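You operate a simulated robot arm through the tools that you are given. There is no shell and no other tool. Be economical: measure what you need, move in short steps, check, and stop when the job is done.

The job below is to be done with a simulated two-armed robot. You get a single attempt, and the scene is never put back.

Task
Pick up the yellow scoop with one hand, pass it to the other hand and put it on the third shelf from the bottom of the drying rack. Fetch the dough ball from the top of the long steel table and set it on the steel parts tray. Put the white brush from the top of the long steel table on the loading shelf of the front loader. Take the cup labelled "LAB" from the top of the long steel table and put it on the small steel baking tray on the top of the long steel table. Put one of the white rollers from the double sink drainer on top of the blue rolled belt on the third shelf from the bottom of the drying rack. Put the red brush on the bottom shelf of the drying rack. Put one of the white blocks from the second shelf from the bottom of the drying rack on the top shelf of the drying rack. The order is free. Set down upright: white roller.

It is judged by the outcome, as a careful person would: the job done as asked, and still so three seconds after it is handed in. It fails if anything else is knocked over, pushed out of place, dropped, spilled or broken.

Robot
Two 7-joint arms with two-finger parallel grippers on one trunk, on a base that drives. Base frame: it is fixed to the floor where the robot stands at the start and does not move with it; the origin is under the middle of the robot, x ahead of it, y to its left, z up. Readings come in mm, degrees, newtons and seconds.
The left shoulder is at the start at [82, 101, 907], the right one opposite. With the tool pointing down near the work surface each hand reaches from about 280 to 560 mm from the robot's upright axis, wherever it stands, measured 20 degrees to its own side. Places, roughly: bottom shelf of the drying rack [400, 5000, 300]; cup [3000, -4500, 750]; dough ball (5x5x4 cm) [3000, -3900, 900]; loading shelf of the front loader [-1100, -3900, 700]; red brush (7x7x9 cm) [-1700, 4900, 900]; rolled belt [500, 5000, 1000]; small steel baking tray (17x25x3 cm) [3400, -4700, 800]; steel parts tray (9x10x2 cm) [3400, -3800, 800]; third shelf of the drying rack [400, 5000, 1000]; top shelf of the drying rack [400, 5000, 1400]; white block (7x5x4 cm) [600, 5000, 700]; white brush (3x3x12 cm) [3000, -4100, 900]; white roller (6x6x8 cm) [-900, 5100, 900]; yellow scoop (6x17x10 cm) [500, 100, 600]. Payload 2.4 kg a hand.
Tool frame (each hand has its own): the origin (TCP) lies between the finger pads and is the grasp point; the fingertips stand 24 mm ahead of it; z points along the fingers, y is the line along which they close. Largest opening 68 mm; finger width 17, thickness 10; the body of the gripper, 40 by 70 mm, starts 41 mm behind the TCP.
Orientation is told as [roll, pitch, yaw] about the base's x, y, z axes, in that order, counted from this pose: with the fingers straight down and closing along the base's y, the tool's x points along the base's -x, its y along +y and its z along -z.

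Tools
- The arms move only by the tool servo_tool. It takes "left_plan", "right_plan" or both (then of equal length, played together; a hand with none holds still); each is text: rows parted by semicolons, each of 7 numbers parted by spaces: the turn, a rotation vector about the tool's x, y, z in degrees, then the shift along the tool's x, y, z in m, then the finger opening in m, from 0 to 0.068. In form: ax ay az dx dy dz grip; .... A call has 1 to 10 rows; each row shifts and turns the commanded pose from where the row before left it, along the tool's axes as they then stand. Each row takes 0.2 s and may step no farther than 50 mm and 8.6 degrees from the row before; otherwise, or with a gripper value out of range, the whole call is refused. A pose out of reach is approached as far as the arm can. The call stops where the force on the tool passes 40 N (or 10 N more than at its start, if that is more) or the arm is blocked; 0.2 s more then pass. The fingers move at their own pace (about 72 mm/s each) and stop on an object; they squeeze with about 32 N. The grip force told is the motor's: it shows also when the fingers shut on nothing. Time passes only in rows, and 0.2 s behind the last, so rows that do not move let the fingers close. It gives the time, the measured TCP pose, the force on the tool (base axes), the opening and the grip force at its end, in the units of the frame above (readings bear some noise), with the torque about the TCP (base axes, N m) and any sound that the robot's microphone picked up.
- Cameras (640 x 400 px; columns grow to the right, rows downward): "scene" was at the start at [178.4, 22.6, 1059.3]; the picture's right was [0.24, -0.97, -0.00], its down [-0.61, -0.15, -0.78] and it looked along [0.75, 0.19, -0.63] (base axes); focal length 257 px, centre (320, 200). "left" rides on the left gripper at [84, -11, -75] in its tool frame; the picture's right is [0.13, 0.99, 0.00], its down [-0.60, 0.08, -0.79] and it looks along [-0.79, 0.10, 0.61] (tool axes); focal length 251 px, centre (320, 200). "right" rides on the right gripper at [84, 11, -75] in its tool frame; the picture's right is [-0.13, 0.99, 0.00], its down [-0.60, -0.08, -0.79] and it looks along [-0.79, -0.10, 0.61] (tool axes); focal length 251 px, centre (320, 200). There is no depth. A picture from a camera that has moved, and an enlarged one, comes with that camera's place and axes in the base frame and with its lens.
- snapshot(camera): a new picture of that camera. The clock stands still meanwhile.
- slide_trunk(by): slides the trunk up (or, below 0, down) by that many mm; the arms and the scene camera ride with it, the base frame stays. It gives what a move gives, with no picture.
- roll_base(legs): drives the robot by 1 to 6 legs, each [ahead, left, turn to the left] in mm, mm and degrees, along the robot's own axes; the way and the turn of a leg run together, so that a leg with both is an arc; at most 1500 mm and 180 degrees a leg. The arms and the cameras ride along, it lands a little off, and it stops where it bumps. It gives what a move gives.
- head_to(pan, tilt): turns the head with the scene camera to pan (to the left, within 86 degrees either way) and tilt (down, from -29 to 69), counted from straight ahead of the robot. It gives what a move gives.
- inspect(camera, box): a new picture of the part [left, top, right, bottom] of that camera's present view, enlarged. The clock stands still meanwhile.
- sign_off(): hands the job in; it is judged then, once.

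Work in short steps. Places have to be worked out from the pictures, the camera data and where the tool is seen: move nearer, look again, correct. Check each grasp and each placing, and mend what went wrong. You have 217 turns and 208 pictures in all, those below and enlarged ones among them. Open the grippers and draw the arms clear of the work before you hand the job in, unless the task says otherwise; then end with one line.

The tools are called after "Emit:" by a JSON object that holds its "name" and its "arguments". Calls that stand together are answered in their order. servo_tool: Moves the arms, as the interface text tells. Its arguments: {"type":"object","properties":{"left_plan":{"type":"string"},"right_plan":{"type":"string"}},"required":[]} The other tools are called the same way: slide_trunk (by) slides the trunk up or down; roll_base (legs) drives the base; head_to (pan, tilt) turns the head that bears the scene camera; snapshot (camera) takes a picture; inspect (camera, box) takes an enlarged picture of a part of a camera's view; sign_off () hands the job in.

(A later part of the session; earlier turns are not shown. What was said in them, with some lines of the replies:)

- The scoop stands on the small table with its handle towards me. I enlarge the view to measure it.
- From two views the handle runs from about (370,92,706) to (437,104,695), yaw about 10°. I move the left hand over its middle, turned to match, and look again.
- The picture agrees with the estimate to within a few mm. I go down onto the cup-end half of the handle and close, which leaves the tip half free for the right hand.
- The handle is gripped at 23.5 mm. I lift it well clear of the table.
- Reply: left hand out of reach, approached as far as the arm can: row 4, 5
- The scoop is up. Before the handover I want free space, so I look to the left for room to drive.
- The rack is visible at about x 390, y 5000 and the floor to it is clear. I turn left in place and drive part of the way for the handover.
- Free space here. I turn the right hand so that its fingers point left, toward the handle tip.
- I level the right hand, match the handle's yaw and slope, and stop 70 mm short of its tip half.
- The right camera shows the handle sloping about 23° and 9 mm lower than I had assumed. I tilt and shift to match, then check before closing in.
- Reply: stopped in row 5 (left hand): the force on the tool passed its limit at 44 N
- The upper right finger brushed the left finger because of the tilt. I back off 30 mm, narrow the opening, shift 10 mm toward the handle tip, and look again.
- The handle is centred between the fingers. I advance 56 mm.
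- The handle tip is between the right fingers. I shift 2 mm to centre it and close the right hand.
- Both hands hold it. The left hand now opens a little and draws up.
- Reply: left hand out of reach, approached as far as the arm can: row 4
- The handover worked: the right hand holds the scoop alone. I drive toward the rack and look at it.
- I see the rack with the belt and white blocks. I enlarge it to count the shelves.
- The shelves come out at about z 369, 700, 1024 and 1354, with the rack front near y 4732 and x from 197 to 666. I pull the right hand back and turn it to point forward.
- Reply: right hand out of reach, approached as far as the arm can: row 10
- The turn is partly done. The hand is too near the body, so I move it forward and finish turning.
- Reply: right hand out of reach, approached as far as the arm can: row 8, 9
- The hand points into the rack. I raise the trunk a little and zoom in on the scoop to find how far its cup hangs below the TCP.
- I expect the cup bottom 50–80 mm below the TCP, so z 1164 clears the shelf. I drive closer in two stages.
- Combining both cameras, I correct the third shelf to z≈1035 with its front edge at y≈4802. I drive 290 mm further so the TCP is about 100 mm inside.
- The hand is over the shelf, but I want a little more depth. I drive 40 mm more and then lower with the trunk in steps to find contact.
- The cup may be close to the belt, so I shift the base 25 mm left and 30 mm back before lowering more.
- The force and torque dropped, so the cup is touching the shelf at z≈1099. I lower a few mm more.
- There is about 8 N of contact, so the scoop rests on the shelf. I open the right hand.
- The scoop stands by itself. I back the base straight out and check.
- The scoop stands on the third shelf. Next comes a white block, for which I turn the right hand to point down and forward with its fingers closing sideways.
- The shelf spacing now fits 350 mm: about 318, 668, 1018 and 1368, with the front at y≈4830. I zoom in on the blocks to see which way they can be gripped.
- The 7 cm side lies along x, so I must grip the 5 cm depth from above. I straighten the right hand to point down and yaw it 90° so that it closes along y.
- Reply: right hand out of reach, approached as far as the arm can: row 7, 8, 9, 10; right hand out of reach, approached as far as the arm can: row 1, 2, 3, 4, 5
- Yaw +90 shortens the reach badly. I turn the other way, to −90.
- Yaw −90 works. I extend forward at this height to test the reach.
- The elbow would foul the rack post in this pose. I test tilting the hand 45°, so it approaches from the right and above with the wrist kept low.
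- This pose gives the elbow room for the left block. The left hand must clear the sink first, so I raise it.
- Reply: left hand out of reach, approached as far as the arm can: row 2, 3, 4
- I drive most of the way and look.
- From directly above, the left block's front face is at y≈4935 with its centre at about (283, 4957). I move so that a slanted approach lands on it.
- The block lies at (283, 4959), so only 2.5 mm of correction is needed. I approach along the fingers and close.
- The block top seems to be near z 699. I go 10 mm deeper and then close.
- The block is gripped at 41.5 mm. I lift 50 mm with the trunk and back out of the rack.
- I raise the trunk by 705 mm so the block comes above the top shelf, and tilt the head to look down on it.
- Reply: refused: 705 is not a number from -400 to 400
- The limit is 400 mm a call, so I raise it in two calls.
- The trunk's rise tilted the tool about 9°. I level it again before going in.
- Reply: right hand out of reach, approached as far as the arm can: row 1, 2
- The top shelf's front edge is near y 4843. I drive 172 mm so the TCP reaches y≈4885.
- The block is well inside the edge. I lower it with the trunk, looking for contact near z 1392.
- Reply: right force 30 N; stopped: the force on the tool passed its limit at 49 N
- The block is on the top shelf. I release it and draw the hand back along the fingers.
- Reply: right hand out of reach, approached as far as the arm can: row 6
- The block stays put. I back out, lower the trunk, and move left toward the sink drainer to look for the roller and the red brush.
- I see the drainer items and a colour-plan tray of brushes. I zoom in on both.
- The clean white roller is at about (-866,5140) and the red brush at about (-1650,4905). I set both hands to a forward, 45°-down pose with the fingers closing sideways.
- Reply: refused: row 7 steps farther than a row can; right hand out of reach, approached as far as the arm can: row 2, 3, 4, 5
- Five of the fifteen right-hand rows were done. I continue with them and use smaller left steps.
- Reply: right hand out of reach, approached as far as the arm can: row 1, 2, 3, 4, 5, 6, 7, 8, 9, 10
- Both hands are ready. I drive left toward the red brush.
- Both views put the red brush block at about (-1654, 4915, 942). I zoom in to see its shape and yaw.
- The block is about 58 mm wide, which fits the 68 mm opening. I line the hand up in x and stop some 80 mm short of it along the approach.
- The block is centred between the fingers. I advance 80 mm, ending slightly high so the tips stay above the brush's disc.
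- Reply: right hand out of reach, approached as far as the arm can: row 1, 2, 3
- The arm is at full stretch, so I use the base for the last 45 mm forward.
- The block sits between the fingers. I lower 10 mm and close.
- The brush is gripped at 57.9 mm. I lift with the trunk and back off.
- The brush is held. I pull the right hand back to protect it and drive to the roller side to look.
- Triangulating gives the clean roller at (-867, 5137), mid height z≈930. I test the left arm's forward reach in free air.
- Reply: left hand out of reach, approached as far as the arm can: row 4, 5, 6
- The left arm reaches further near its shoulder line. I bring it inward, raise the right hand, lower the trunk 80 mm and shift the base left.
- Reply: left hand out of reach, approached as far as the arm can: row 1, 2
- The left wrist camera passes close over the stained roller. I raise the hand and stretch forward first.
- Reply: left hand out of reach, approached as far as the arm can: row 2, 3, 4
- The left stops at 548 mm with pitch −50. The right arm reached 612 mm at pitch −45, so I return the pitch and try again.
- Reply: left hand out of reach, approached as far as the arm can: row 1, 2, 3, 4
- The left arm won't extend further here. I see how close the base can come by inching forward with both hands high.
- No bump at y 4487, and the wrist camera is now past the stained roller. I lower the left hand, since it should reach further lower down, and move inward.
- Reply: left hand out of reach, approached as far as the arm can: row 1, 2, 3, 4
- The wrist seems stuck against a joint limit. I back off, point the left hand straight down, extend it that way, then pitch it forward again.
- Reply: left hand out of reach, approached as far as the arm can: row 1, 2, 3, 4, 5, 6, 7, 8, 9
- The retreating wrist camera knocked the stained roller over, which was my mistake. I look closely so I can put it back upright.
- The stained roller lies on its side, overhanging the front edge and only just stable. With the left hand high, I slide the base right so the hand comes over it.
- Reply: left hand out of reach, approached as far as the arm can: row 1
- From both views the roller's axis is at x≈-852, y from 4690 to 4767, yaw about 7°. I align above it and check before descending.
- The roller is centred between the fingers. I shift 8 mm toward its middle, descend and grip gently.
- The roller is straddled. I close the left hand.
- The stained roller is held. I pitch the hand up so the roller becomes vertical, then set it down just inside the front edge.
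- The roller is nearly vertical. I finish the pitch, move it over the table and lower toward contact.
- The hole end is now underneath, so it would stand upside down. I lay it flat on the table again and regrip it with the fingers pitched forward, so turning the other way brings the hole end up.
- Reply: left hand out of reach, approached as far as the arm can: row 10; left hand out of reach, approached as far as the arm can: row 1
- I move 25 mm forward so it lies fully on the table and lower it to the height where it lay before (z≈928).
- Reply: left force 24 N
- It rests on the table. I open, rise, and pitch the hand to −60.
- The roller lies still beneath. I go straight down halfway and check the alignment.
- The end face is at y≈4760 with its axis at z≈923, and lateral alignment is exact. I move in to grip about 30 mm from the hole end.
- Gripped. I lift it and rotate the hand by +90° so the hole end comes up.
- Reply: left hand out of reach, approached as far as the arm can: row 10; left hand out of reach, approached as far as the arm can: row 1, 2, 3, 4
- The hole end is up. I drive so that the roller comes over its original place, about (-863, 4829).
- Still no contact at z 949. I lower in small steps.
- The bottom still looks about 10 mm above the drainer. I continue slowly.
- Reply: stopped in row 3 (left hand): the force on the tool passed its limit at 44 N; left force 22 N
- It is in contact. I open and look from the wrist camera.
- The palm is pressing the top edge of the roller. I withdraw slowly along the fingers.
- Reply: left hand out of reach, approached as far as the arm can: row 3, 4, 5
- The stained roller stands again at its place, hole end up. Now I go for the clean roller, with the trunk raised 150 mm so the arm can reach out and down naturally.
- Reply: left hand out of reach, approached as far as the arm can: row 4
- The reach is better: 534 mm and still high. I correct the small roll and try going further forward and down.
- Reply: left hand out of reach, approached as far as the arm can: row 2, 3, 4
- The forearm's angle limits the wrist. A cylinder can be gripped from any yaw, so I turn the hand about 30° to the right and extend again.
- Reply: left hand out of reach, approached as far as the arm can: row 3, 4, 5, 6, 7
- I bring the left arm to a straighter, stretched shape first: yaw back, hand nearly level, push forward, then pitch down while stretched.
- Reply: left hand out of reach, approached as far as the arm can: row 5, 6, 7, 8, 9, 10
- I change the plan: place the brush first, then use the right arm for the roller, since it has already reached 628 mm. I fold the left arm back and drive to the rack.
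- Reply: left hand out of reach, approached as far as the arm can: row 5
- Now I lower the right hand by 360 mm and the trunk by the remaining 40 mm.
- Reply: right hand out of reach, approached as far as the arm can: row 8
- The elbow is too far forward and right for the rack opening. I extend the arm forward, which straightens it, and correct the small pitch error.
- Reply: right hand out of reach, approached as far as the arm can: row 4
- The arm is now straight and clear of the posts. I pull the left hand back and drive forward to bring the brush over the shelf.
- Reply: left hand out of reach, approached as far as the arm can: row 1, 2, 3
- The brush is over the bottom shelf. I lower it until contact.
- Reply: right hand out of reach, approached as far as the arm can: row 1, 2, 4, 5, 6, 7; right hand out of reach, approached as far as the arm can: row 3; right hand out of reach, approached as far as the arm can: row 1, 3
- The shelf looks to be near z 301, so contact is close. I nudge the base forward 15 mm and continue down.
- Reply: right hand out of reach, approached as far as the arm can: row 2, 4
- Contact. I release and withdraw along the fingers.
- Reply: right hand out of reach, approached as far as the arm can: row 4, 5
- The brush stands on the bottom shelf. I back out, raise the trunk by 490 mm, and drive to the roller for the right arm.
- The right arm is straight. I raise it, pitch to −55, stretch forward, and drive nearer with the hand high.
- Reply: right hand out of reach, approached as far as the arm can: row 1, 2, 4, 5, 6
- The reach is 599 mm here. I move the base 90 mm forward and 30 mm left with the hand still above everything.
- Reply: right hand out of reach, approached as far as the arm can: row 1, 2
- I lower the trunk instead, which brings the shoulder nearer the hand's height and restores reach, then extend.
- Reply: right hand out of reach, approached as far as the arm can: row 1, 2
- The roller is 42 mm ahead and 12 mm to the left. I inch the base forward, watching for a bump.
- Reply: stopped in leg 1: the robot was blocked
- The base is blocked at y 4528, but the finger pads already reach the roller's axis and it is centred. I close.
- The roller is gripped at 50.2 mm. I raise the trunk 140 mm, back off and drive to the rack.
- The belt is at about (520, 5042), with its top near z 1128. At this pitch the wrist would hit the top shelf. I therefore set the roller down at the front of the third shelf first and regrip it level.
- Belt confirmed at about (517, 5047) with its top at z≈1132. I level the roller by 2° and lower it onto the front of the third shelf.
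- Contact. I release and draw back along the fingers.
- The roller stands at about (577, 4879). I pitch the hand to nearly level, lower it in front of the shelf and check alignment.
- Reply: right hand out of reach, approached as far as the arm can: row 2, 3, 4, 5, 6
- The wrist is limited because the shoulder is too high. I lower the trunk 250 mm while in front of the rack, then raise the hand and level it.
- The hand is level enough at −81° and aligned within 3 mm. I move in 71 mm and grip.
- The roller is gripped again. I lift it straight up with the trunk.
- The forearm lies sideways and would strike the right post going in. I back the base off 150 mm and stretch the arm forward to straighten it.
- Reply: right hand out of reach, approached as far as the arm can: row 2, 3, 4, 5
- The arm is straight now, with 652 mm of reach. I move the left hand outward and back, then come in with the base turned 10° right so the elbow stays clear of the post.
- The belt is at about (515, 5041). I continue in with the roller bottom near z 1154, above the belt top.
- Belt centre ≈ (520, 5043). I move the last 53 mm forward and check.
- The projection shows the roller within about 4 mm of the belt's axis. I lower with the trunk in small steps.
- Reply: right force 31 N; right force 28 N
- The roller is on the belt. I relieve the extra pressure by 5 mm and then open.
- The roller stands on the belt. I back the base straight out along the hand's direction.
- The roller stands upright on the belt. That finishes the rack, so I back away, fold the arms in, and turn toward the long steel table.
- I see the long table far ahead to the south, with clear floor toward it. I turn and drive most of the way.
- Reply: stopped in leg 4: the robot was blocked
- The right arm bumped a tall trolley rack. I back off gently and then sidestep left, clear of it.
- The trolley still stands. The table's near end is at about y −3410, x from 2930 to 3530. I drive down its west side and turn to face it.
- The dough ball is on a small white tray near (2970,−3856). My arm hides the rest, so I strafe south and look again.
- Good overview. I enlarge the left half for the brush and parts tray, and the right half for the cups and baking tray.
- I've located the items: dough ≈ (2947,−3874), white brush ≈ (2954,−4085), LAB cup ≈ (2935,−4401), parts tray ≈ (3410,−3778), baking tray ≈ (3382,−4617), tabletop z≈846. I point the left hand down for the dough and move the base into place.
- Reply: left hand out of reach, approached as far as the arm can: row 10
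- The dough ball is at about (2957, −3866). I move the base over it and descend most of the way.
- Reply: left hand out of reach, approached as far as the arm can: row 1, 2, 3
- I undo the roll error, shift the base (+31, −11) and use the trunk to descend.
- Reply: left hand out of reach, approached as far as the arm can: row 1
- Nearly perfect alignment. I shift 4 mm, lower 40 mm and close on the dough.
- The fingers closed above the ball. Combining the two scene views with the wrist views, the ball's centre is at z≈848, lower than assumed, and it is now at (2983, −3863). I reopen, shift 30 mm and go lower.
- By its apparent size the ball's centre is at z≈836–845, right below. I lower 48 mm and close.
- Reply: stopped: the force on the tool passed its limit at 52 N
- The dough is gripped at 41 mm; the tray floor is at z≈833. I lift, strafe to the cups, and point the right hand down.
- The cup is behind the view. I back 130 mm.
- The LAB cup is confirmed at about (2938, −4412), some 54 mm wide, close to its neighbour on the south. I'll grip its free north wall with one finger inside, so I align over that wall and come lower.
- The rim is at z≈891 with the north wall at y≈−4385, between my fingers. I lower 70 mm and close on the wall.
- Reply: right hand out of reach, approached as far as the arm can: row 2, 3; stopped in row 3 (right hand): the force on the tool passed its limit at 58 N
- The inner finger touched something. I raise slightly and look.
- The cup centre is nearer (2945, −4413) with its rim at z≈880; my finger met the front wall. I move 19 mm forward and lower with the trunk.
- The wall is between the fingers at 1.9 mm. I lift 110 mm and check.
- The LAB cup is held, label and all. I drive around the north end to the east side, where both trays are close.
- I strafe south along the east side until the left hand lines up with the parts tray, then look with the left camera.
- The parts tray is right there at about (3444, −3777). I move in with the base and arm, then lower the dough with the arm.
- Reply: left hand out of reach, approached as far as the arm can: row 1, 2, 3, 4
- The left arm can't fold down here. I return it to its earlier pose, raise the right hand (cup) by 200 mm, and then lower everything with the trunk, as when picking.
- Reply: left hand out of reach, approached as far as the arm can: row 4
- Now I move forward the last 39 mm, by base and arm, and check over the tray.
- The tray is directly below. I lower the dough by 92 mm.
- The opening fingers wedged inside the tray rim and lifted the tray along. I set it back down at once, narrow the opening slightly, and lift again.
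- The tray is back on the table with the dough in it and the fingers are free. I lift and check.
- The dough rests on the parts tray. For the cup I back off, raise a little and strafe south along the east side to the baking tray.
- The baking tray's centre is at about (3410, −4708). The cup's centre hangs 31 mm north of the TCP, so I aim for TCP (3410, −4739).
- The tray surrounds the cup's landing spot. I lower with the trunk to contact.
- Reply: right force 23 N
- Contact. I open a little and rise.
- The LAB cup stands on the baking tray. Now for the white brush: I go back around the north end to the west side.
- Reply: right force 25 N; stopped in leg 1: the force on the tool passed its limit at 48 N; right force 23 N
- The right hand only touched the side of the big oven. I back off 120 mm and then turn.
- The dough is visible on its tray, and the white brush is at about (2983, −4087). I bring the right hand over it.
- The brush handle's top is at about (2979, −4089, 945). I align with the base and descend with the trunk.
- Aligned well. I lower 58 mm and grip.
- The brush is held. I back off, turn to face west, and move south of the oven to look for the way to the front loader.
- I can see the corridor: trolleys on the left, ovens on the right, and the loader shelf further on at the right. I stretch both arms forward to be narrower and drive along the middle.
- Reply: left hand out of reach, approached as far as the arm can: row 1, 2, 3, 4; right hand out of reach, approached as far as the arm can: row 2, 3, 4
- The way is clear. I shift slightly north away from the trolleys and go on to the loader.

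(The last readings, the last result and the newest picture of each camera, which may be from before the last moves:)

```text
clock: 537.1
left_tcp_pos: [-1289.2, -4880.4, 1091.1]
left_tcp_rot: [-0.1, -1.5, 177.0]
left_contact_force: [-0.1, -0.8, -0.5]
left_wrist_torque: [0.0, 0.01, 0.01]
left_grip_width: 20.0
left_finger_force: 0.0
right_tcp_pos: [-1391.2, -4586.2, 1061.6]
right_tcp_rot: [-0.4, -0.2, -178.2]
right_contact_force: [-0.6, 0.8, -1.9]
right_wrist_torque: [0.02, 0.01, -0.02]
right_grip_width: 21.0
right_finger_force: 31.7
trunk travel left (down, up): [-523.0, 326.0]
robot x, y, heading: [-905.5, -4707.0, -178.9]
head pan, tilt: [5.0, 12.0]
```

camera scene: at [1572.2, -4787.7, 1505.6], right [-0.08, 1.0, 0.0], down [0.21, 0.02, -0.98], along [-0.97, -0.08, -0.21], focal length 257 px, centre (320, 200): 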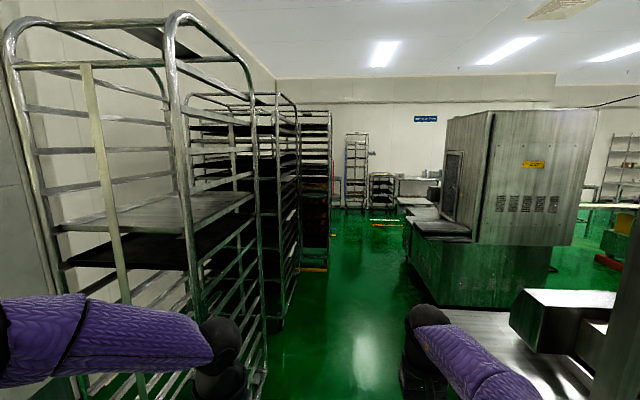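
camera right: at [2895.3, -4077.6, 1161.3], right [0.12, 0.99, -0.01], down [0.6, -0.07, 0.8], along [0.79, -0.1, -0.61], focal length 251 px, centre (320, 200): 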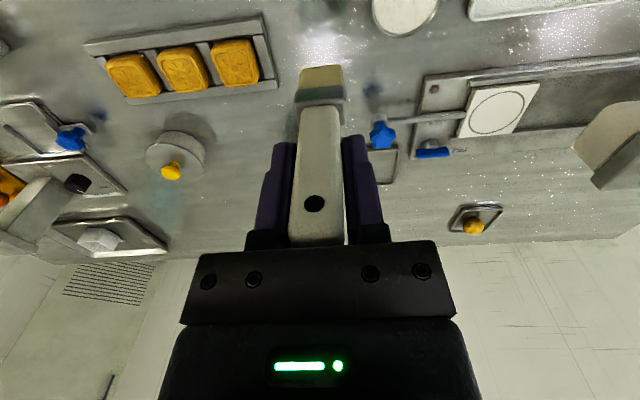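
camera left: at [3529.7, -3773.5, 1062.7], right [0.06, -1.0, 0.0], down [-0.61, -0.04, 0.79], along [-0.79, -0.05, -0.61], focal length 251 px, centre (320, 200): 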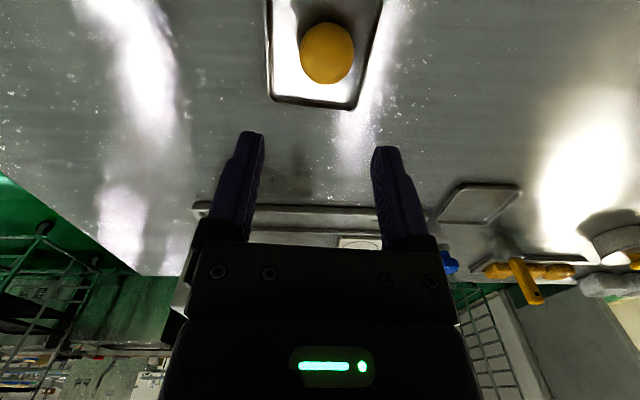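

No bumps. I turn to face north toward the loader and look.

Emit:
{"name": "roll_base", "arguments": {"legs": [[0, 0, -91]]}}

Emit:
{"name": "head_to", "arguments": {"pan": 0, "tilt": 35}}

Emit:
{"name": "snapshot", "arguments": {"camera": "scene"}}

```text
clock: 541.5
left_tcp_pos: [-1061.5, -4317.5, 1091.5]
left_tcp_rot: [0.0, -1.6, 84.2]
left_contact_force: [1.0, -0.7, 0.2]
left_wrist_torque: [-0.01, 0.01, 0.01]
left_grip_width: 20.1
left_finger_force: 0.1
right_tcp_pos: [-763.5, -4229.6, 1060.8]
right_tcp_rot: [-0.3, -0.3, 89.0]
right_contact_force: [-0.1, -0.3, 0.4]
right_wrist_torque: [0.01, 0.01, 0.03]
right_grip_width: 21.0
right_finger_force: 31.8
trunk travel left (down, up): [-523.0, 326.0]
robot x, y, heading: [-903.0, -4704.2, 88.6]
head pan, tilt: [5.0, 12.0]
```

```text
clock: 542.4
left_tcp_pos: [-1062.4, -4318.3, 1091.3]
left_tcp_rot: [0.0, -1.4, 84.2]
left_contact_force: [-0.7, -0.4, -0.2]
left_wrist_torque: [0.01, 0.0, -0.03]
left_grip_width: 20.0
left_finger_force: 0.1
right_tcp_pos: [-764.6, -4229.4, 1061.2]
right_tcp_rot: [-0.4, -0.2, 89.0]
right_contact_force: [-0.2, -0.7, -0.6]
right_wrist_torque: [0.02, 0.0, 0.02]
right_grip_width: 21.0
right_finger_force: 32.0
trunk travel left (down, up): [-523.0, 326.0]
robot x, y, heading: [-905.7, -4707.8, 88.5]
head pan, tilt: [0.0, 35.0]
```

```text
7 pictures are left
camera scene: at [-903.1, -4598.8, 1468.8], right [1.0, -0.03, 0.0], down [-0.01, -0.57, -0.82], along [0.02, 0.82, -0.57], focal length 257 px, centre (320, 200)
```

scene: 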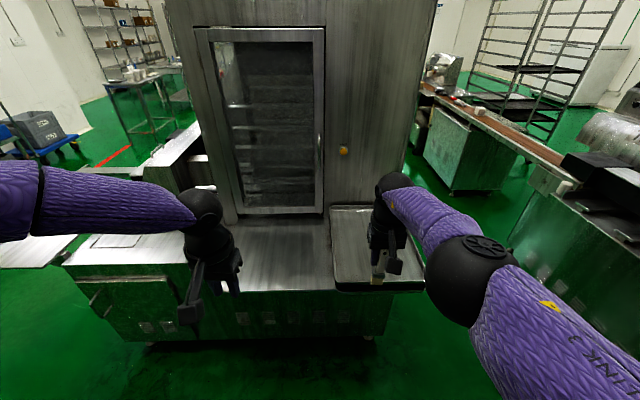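

The loader's shelf lies in front of the glass door, centred near (−1050, −3900, ~700). I bring the right hand over the free middle part and lower partway.

Emit:
{"name": "roll_base", "arguments": {"legs": [[309, 285, 1.5]]}}

Emit:
{"name": "slide_trunk", "arguments": {"by": -160}}

Emit:
{"name": "snapshot", "arguments": {"camera": "right"}}

Emit:
{"name": "snapshot", "arguments": {"camera": "scene"}}

```text
clock: 544.9
left_tcp_pos: [-1353.3, -4009.1, 1090.8]
left_tcp_rot: [0.0, -1.5, 85.9]
left_contact_force: [-0.7, 0.2, -0.1]
left_wrist_torque: [0.0, -0.02, -0.01]
left_grip_width: 19.9
left_finger_force: 0.2
right_tcp_pos: [-1058.2, -3912.1, 1061.2]
right_tcp_rot: [-0.5, -0.1, 90.7]
right_contact_force: [0.2, 0.0, 0.5]
right_wrist_torque: [0.0, 0.0, -0.01]
right_grip_width: 20.6
right_finger_force: 31.9
trunk travel left (down, up): [-523.0, 326.0]
robot x, y, heading: [-1187.2, -4395.3, 90.4]
head pan, tilt: [0.0, 35.0]
```

```text
clock: 546.8
left_tcp_pos: [-1354.6, -4011.2, 930.5]
left_tcp_rot: [0.1, -1.5, 85.9]
left_contact_force: [0.2, 0.1, 0.6]
left_wrist_torque: [0.0, -0.01, -0.02]
left_grip_width: 20.1
left_finger_force: 0.2
right_tcp_pos: [-1058.3, -3913.6, 901.9]
right_tcp_rot: [-0.4, -0.3, 90.7]
right_contact_force: [0.4, 0.8, 0.1]
right_wrist_torque: [0.05, 0.02, -0.01]
right_grip_width: 20.8
right_finger_force: 31.4
trunk travel left (down, up): [-363.0, 486.0]
robot x, y, heading: [-1188.4, -4396.0, 90.4]
head pan, tilt: [0.0, 35.0]
```

```text
6 pictures are left
camera right: at [-1067.5, -3997.6, 976.3], right [-0.99, 0.12, -0.01], down [0.07, 0.6, 0.8], along [0.1, 0.79, -0.6], focal length 251 px, centre (320, 200)
```

right: 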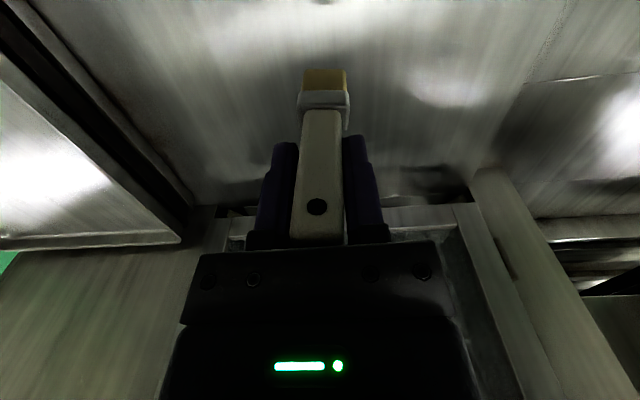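

```text
5 pictures are left
camera scene: at [-1186.3, -4268.4, 1307.9], right [1.0, 0.0, 0.0], down [0.0, -0.57, -0.82], along [0.0, 0.82, -0.57], focal length 257 px, centre (320, 200)
```

scene: 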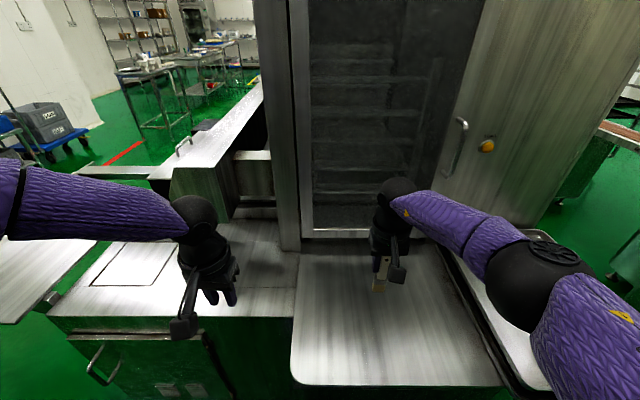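

The brush is over the loading plate in front of the door. I lower step by step, watching the force.

Emit:
{"name": "slide_trunk", "arguments": {"by": -70}}

Emit:
{"name": "slide_trunk", "arguments": {"by": -15}}

Emit:
{"name": "slide_trunk", "arguments": {"by": -10}}

Emit:
{"name": "inspect", "arguments": {"camera": "scene", "box": [290, 150, 520, 330]}}

```text
clock: 547.8
left_tcp_pos: [-1352.7, -4011.7, 861.7]
left_tcp_rot: [0.0, -1.5, 85.9]
left_contact_force: [0.1, 0.3, 0.0]
left_wrist_torque: [0.0, -0.01, 0.02]
left_grip_width: 20.1
left_finger_force: 0.0
right_tcp_pos: [-1058.5, -3914.5, 830.2]
right_tcp_rot: [-0.5, -0.4, 90.7]
right_contact_force: [0.2, -0.4, 0.1]
right_wrist_torque: [0.05, 0.03, 0.0]
right_grip_width: 21.0
right_finger_force: 31.8
trunk travel left (down, up): [-293.0, 556.0]
robot x, y, heading: [-1183.4, -4396.7, 90.0]
head pan, tilt: [0.0, 35.0]
```

```text
clock: 548.5
left_tcp_pos: [-1355.0, -4011.7, 845.5]
left_tcp_rot: [-0.1, -1.6, 85.9]
left_contact_force: [-0.9, -0.5, 0.5]
left_wrist_torque: [0.0, 0.04, 0.04]
left_grip_width: 19.9
left_finger_force: 0.1
right_tcp_pos: [-1059.0, -3914.5, 819.5]
right_tcp_rot: [-0.4, -0.5, 90.7]
right_contact_force: [-1.8, 1.0, 18.9]
right_wrist_torque: [0.02, -0.03, -0.02]
right_grip_width: 20.9
right_finger_force: 31.5
trunk travel left (down, up): [-278.0, 571.0]
robot x, y, heading: [-1188.9, -4397.2, 90.1]
head pan, tilt: [0.0, 35.0]
```

```text
clock: 548.9
left_tcp_pos: [-1353.8, -4012.1, 838.9]
left_tcp_rot: [0.0, -1.5, 86.0]
left_contact_force: [0.3, 0.0, 0.4]
left_wrist_torque: [-0.01, 0.02, -0.01]
left_grip_width: 20.1
left_finger_force: 0.0
right_tcp_pos: [-1059.4, -3914.1, 812.3]
right_tcp_rot: [-0.2, -0.6, 90.8]
right_contact_force: [0.3, -3.9, 18.2]
right_wrist_torque: [-0.35, -0.12, 0.01]
right_grip_width: 21.0
right_finger_force: 31.6
trunk travel left (down, up): [-271.0, 579.0]
robot x, y, heading: [-1186.1, -4397.3, 90.3]
head pan, tilt: [0.0, 35.0]
stopped: the force on the tool passed its limit at 52 N (the readings are from after the stop); the commanded pose is now the measured one
```

```text
2.22 times, centred on (405, 240) of scene
camera zoom: at [-1186.8, -4252.4, 1214.6], right [1.0, 0.01, 0.0], down [0.0, -0.57, -0.82], along [0.0, 0.82, -0.57], focal length 571 px, centre (131, 111)
```

zoom: 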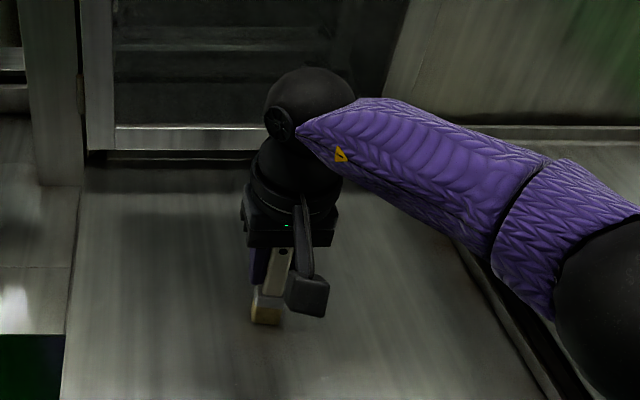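

Contact came at about z 820, so the brush stands on the loading shelf. I relieve the pressure, open, and rise straight up.

Emit:
{"name": "slide_trunk", "arguments": {"by": 4}}

Emit:
{"name": "servo_tool", "arguments": {"right_plan": "0 0 0 0 0 0 0.03; 0 0 0 0 0 0 0.045; 0 0 0 0 0 0 0.06; 0 0 0 0 0 0 0.06"}}

Emit:
{"name": "slide_trunk", "arguments": {"by": 140}}

Emit:
{"name": "snapshot", "arguments": {"camera": "right"}}

```text
clock: 549.5
left_tcp_pos: [-1353.5, -4009.8, 842.5]
left_tcp_rot: [-0.1, -1.4, 85.9]
left_contact_force: [0.1, 0.7, -0.3]
left_wrist_torque: [0.01, 0.02, -0.03]
left_grip_width: 19.9
left_finger_force: 0.0
right_tcp_pos: [-1059.6, -3912.9, 814.1]
right_tcp_rot: [-0.2, -0.3, 90.7]
right_contact_force: [0.9, -0.2, -0.4]
right_wrist_torque: [0.02, 0.01, 0.0]
right_grip_width: 20.8
right_finger_force: 31.9
trunk travel left (down, up): [-275.0, 575.0]
robot x, y, heading: [-1187.6, -4394.8, 90.3]
head pan, tilt: [0.0, 35.0]
```

```text
clock: 550.5
left_tcp_pos: [-1353.4, -4010.4, 842.4]
left_tcp_rot: [0.0, -1.4, 85.9]
left_contact_force: [0.8, -0.2, -0.2]
left_wrist_torque: [0.01, -0.01, 0.01]
left_grip_width: 20.0
left_finger_force: 0.0
right_tcp_pos: [-1059.0, -3912.6, 815.8]
right_tcp_rot: [-0.2, -0.4, 90.8]
right_contact_force: [0.3, -0.1, -0.8]
right_wrist_torque: [0.01, -0.01, -0.02]
right_grip_width: 60.1
right_finger_force: 0.1
trunk travel left (down, up): [-275.0, 575.0]
robot x, y, heading: [-1188.0, -4395.9, 90.3]
head pan, tilt: [0.0, 35.0]
```

```text
clock: 552.1
left_tcp_pos: [-1352.6, -4011.8, 983.0]
left_tcp_rot: [-0.1, -1.4, 85.9]
left_contact_force: [0.4, -0.5, 0.4]
left_wrist_torque: [-0.02, 0.01, -0.01]
left_grip_width: 20.1
left_finger_force: 0.1
right_tcp_pos: [-1059.5, -3912.7, 955.0]
right_tcp_rot: [-0.2, -0.4, 90.6]
right_contact_force: [-0.6, -0.4, 0.5]
right_wrist_torque: [0.0, 0.0, 0.04]
right_grip_width: 60.2
right_finger_force: 0.1
trunk travel left (down, up): [-415.0, 435.0]
robot x, y, heading: [-1187.5, -4398.7, 90.3]
head pan, tilt: [0.0, 35.0]
```

```text
3 pictures are left
camera right: at [-1068.1, -3996.7, 1029.2], right [-0.99, 0.12, 0.0], down [0.07, 0.6, 0.8], along [0.09, 0.79, -0.6], focal length 251 px, centre (320, 200)
```

right: 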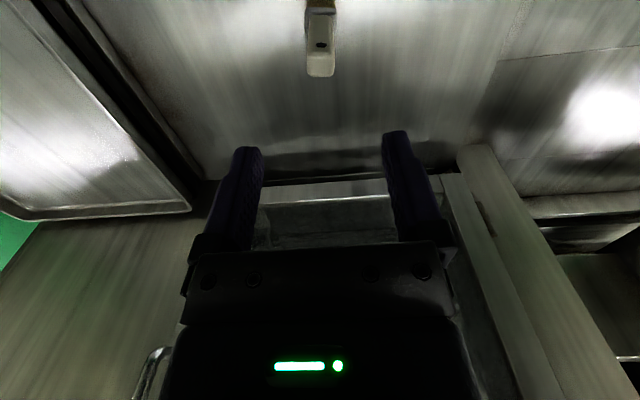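

The brush stands on the loading shelf. I open the left gripper fully and back away from the loader.

Emit:
{"name": "servo_tool", "arguments": {"left_plan": "0 0 0 0 0 0 0.068; 0 0 0 0 0 0 0.068; 0 0 0 0 0 0 0.068", "right_plan": "0 0 0 0 0 0 0.068; 0 0 0 0 0 0 0.068; 0 0 0 0 0 0 0.068"}}

Emit:
{"name": "roll_base", "arguments": {"legs": [[-220, 0, 0]]}}

Emit:
{"name": "snapshot", "arguments": {"camera": "scene"}}

```text
clock: 552.9
left_tcp_pos: [-1354.0, -4011.2, 982.8]
left_tcp_rot: [0.0, -1.4, 85.9]
left_contact_force: [0.3, 0.4, -0.3]
left_wrist_torque: [0.03, -0.04, 0.03]
left_grip_width: 68.2
left_finger_force: 0.0
right_tcp_pos: [-1058.3, -3912.3, 953.5]
right_tcp_rot: [-0.2, -0.4, 90.5]
right_contact_force: [-0.1, -0.1, -0.1]
right_wrist_torque: [0.02, 0.02, 0.02]
right_grip_width: 68.3
right_finger_force: 0.0
trunk travel left (down, up): [-415.0, 435.0]
robot x, y, heading: [-1183.2, -4397.6, 90.1]
head pan, tilt: [0.0, 35.0]
```

```text
clock: 554.6
left_tcp_pos: [-1353.6, -4233.6, 983.6]
left_tcp_rot: [0.1, -1.5, 86.3]
left_contact_force: [-0.6, 0.1, 0.8]
left_wrist_torque: [0.01, -0.02, -0.01]
left_grip_width: 67.6
left_finger_force: 0.0
right_tcp_pos: [-1059.4, -4134.0, 954.4]
right_tcp_rot: [-0.3, -0.4, 91.1]
right_contact_force: [-0.8, -0.7, 0.0]
right_wrist_torque: [0.03, 0.02, -0.01]
right_grip_width: 68.0
right_finger_force: 0.1
trunk travel left (down, up): [-415.0, 435.0]
robot x, y, heading: [-1181.2, -4618.6, 90.6]
head pan, tilt: [0.0, 35.0]
```

```text
2 pictures are left
camera scene: at [-1185.2, -4498.5, 1360.1], right [1.0, 0.01, 0.0], down [0.01, -0.57, -0.82], along [-0.01, 0.82, -0.57], focal length 257 px, centre (320, 200)
```

scene: 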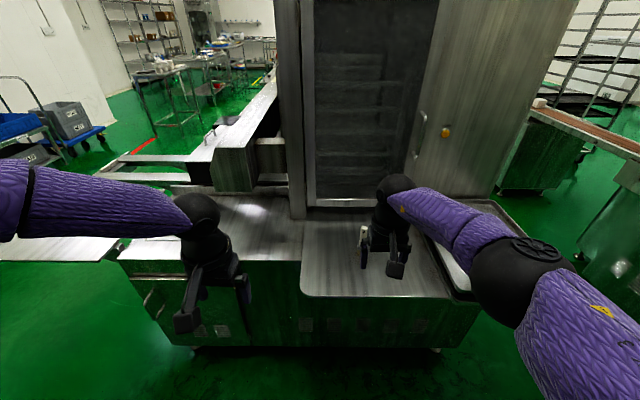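

The brush is on the loading shelf, both grippers are open and the arms are clear, so I hand in the job.

Emit:
{"name": "sign_off", "arguments": {}}

```text
The job is handed in.
```

All seven placements are done. Along the way I knocked over a second, stained roller on the sink drainer and stood it back upright in about its original place, briefly lifted the parts tray with the dough on it before setting it back down, and bumped a trolley rack and the oven's side, neither of which appeared to move.
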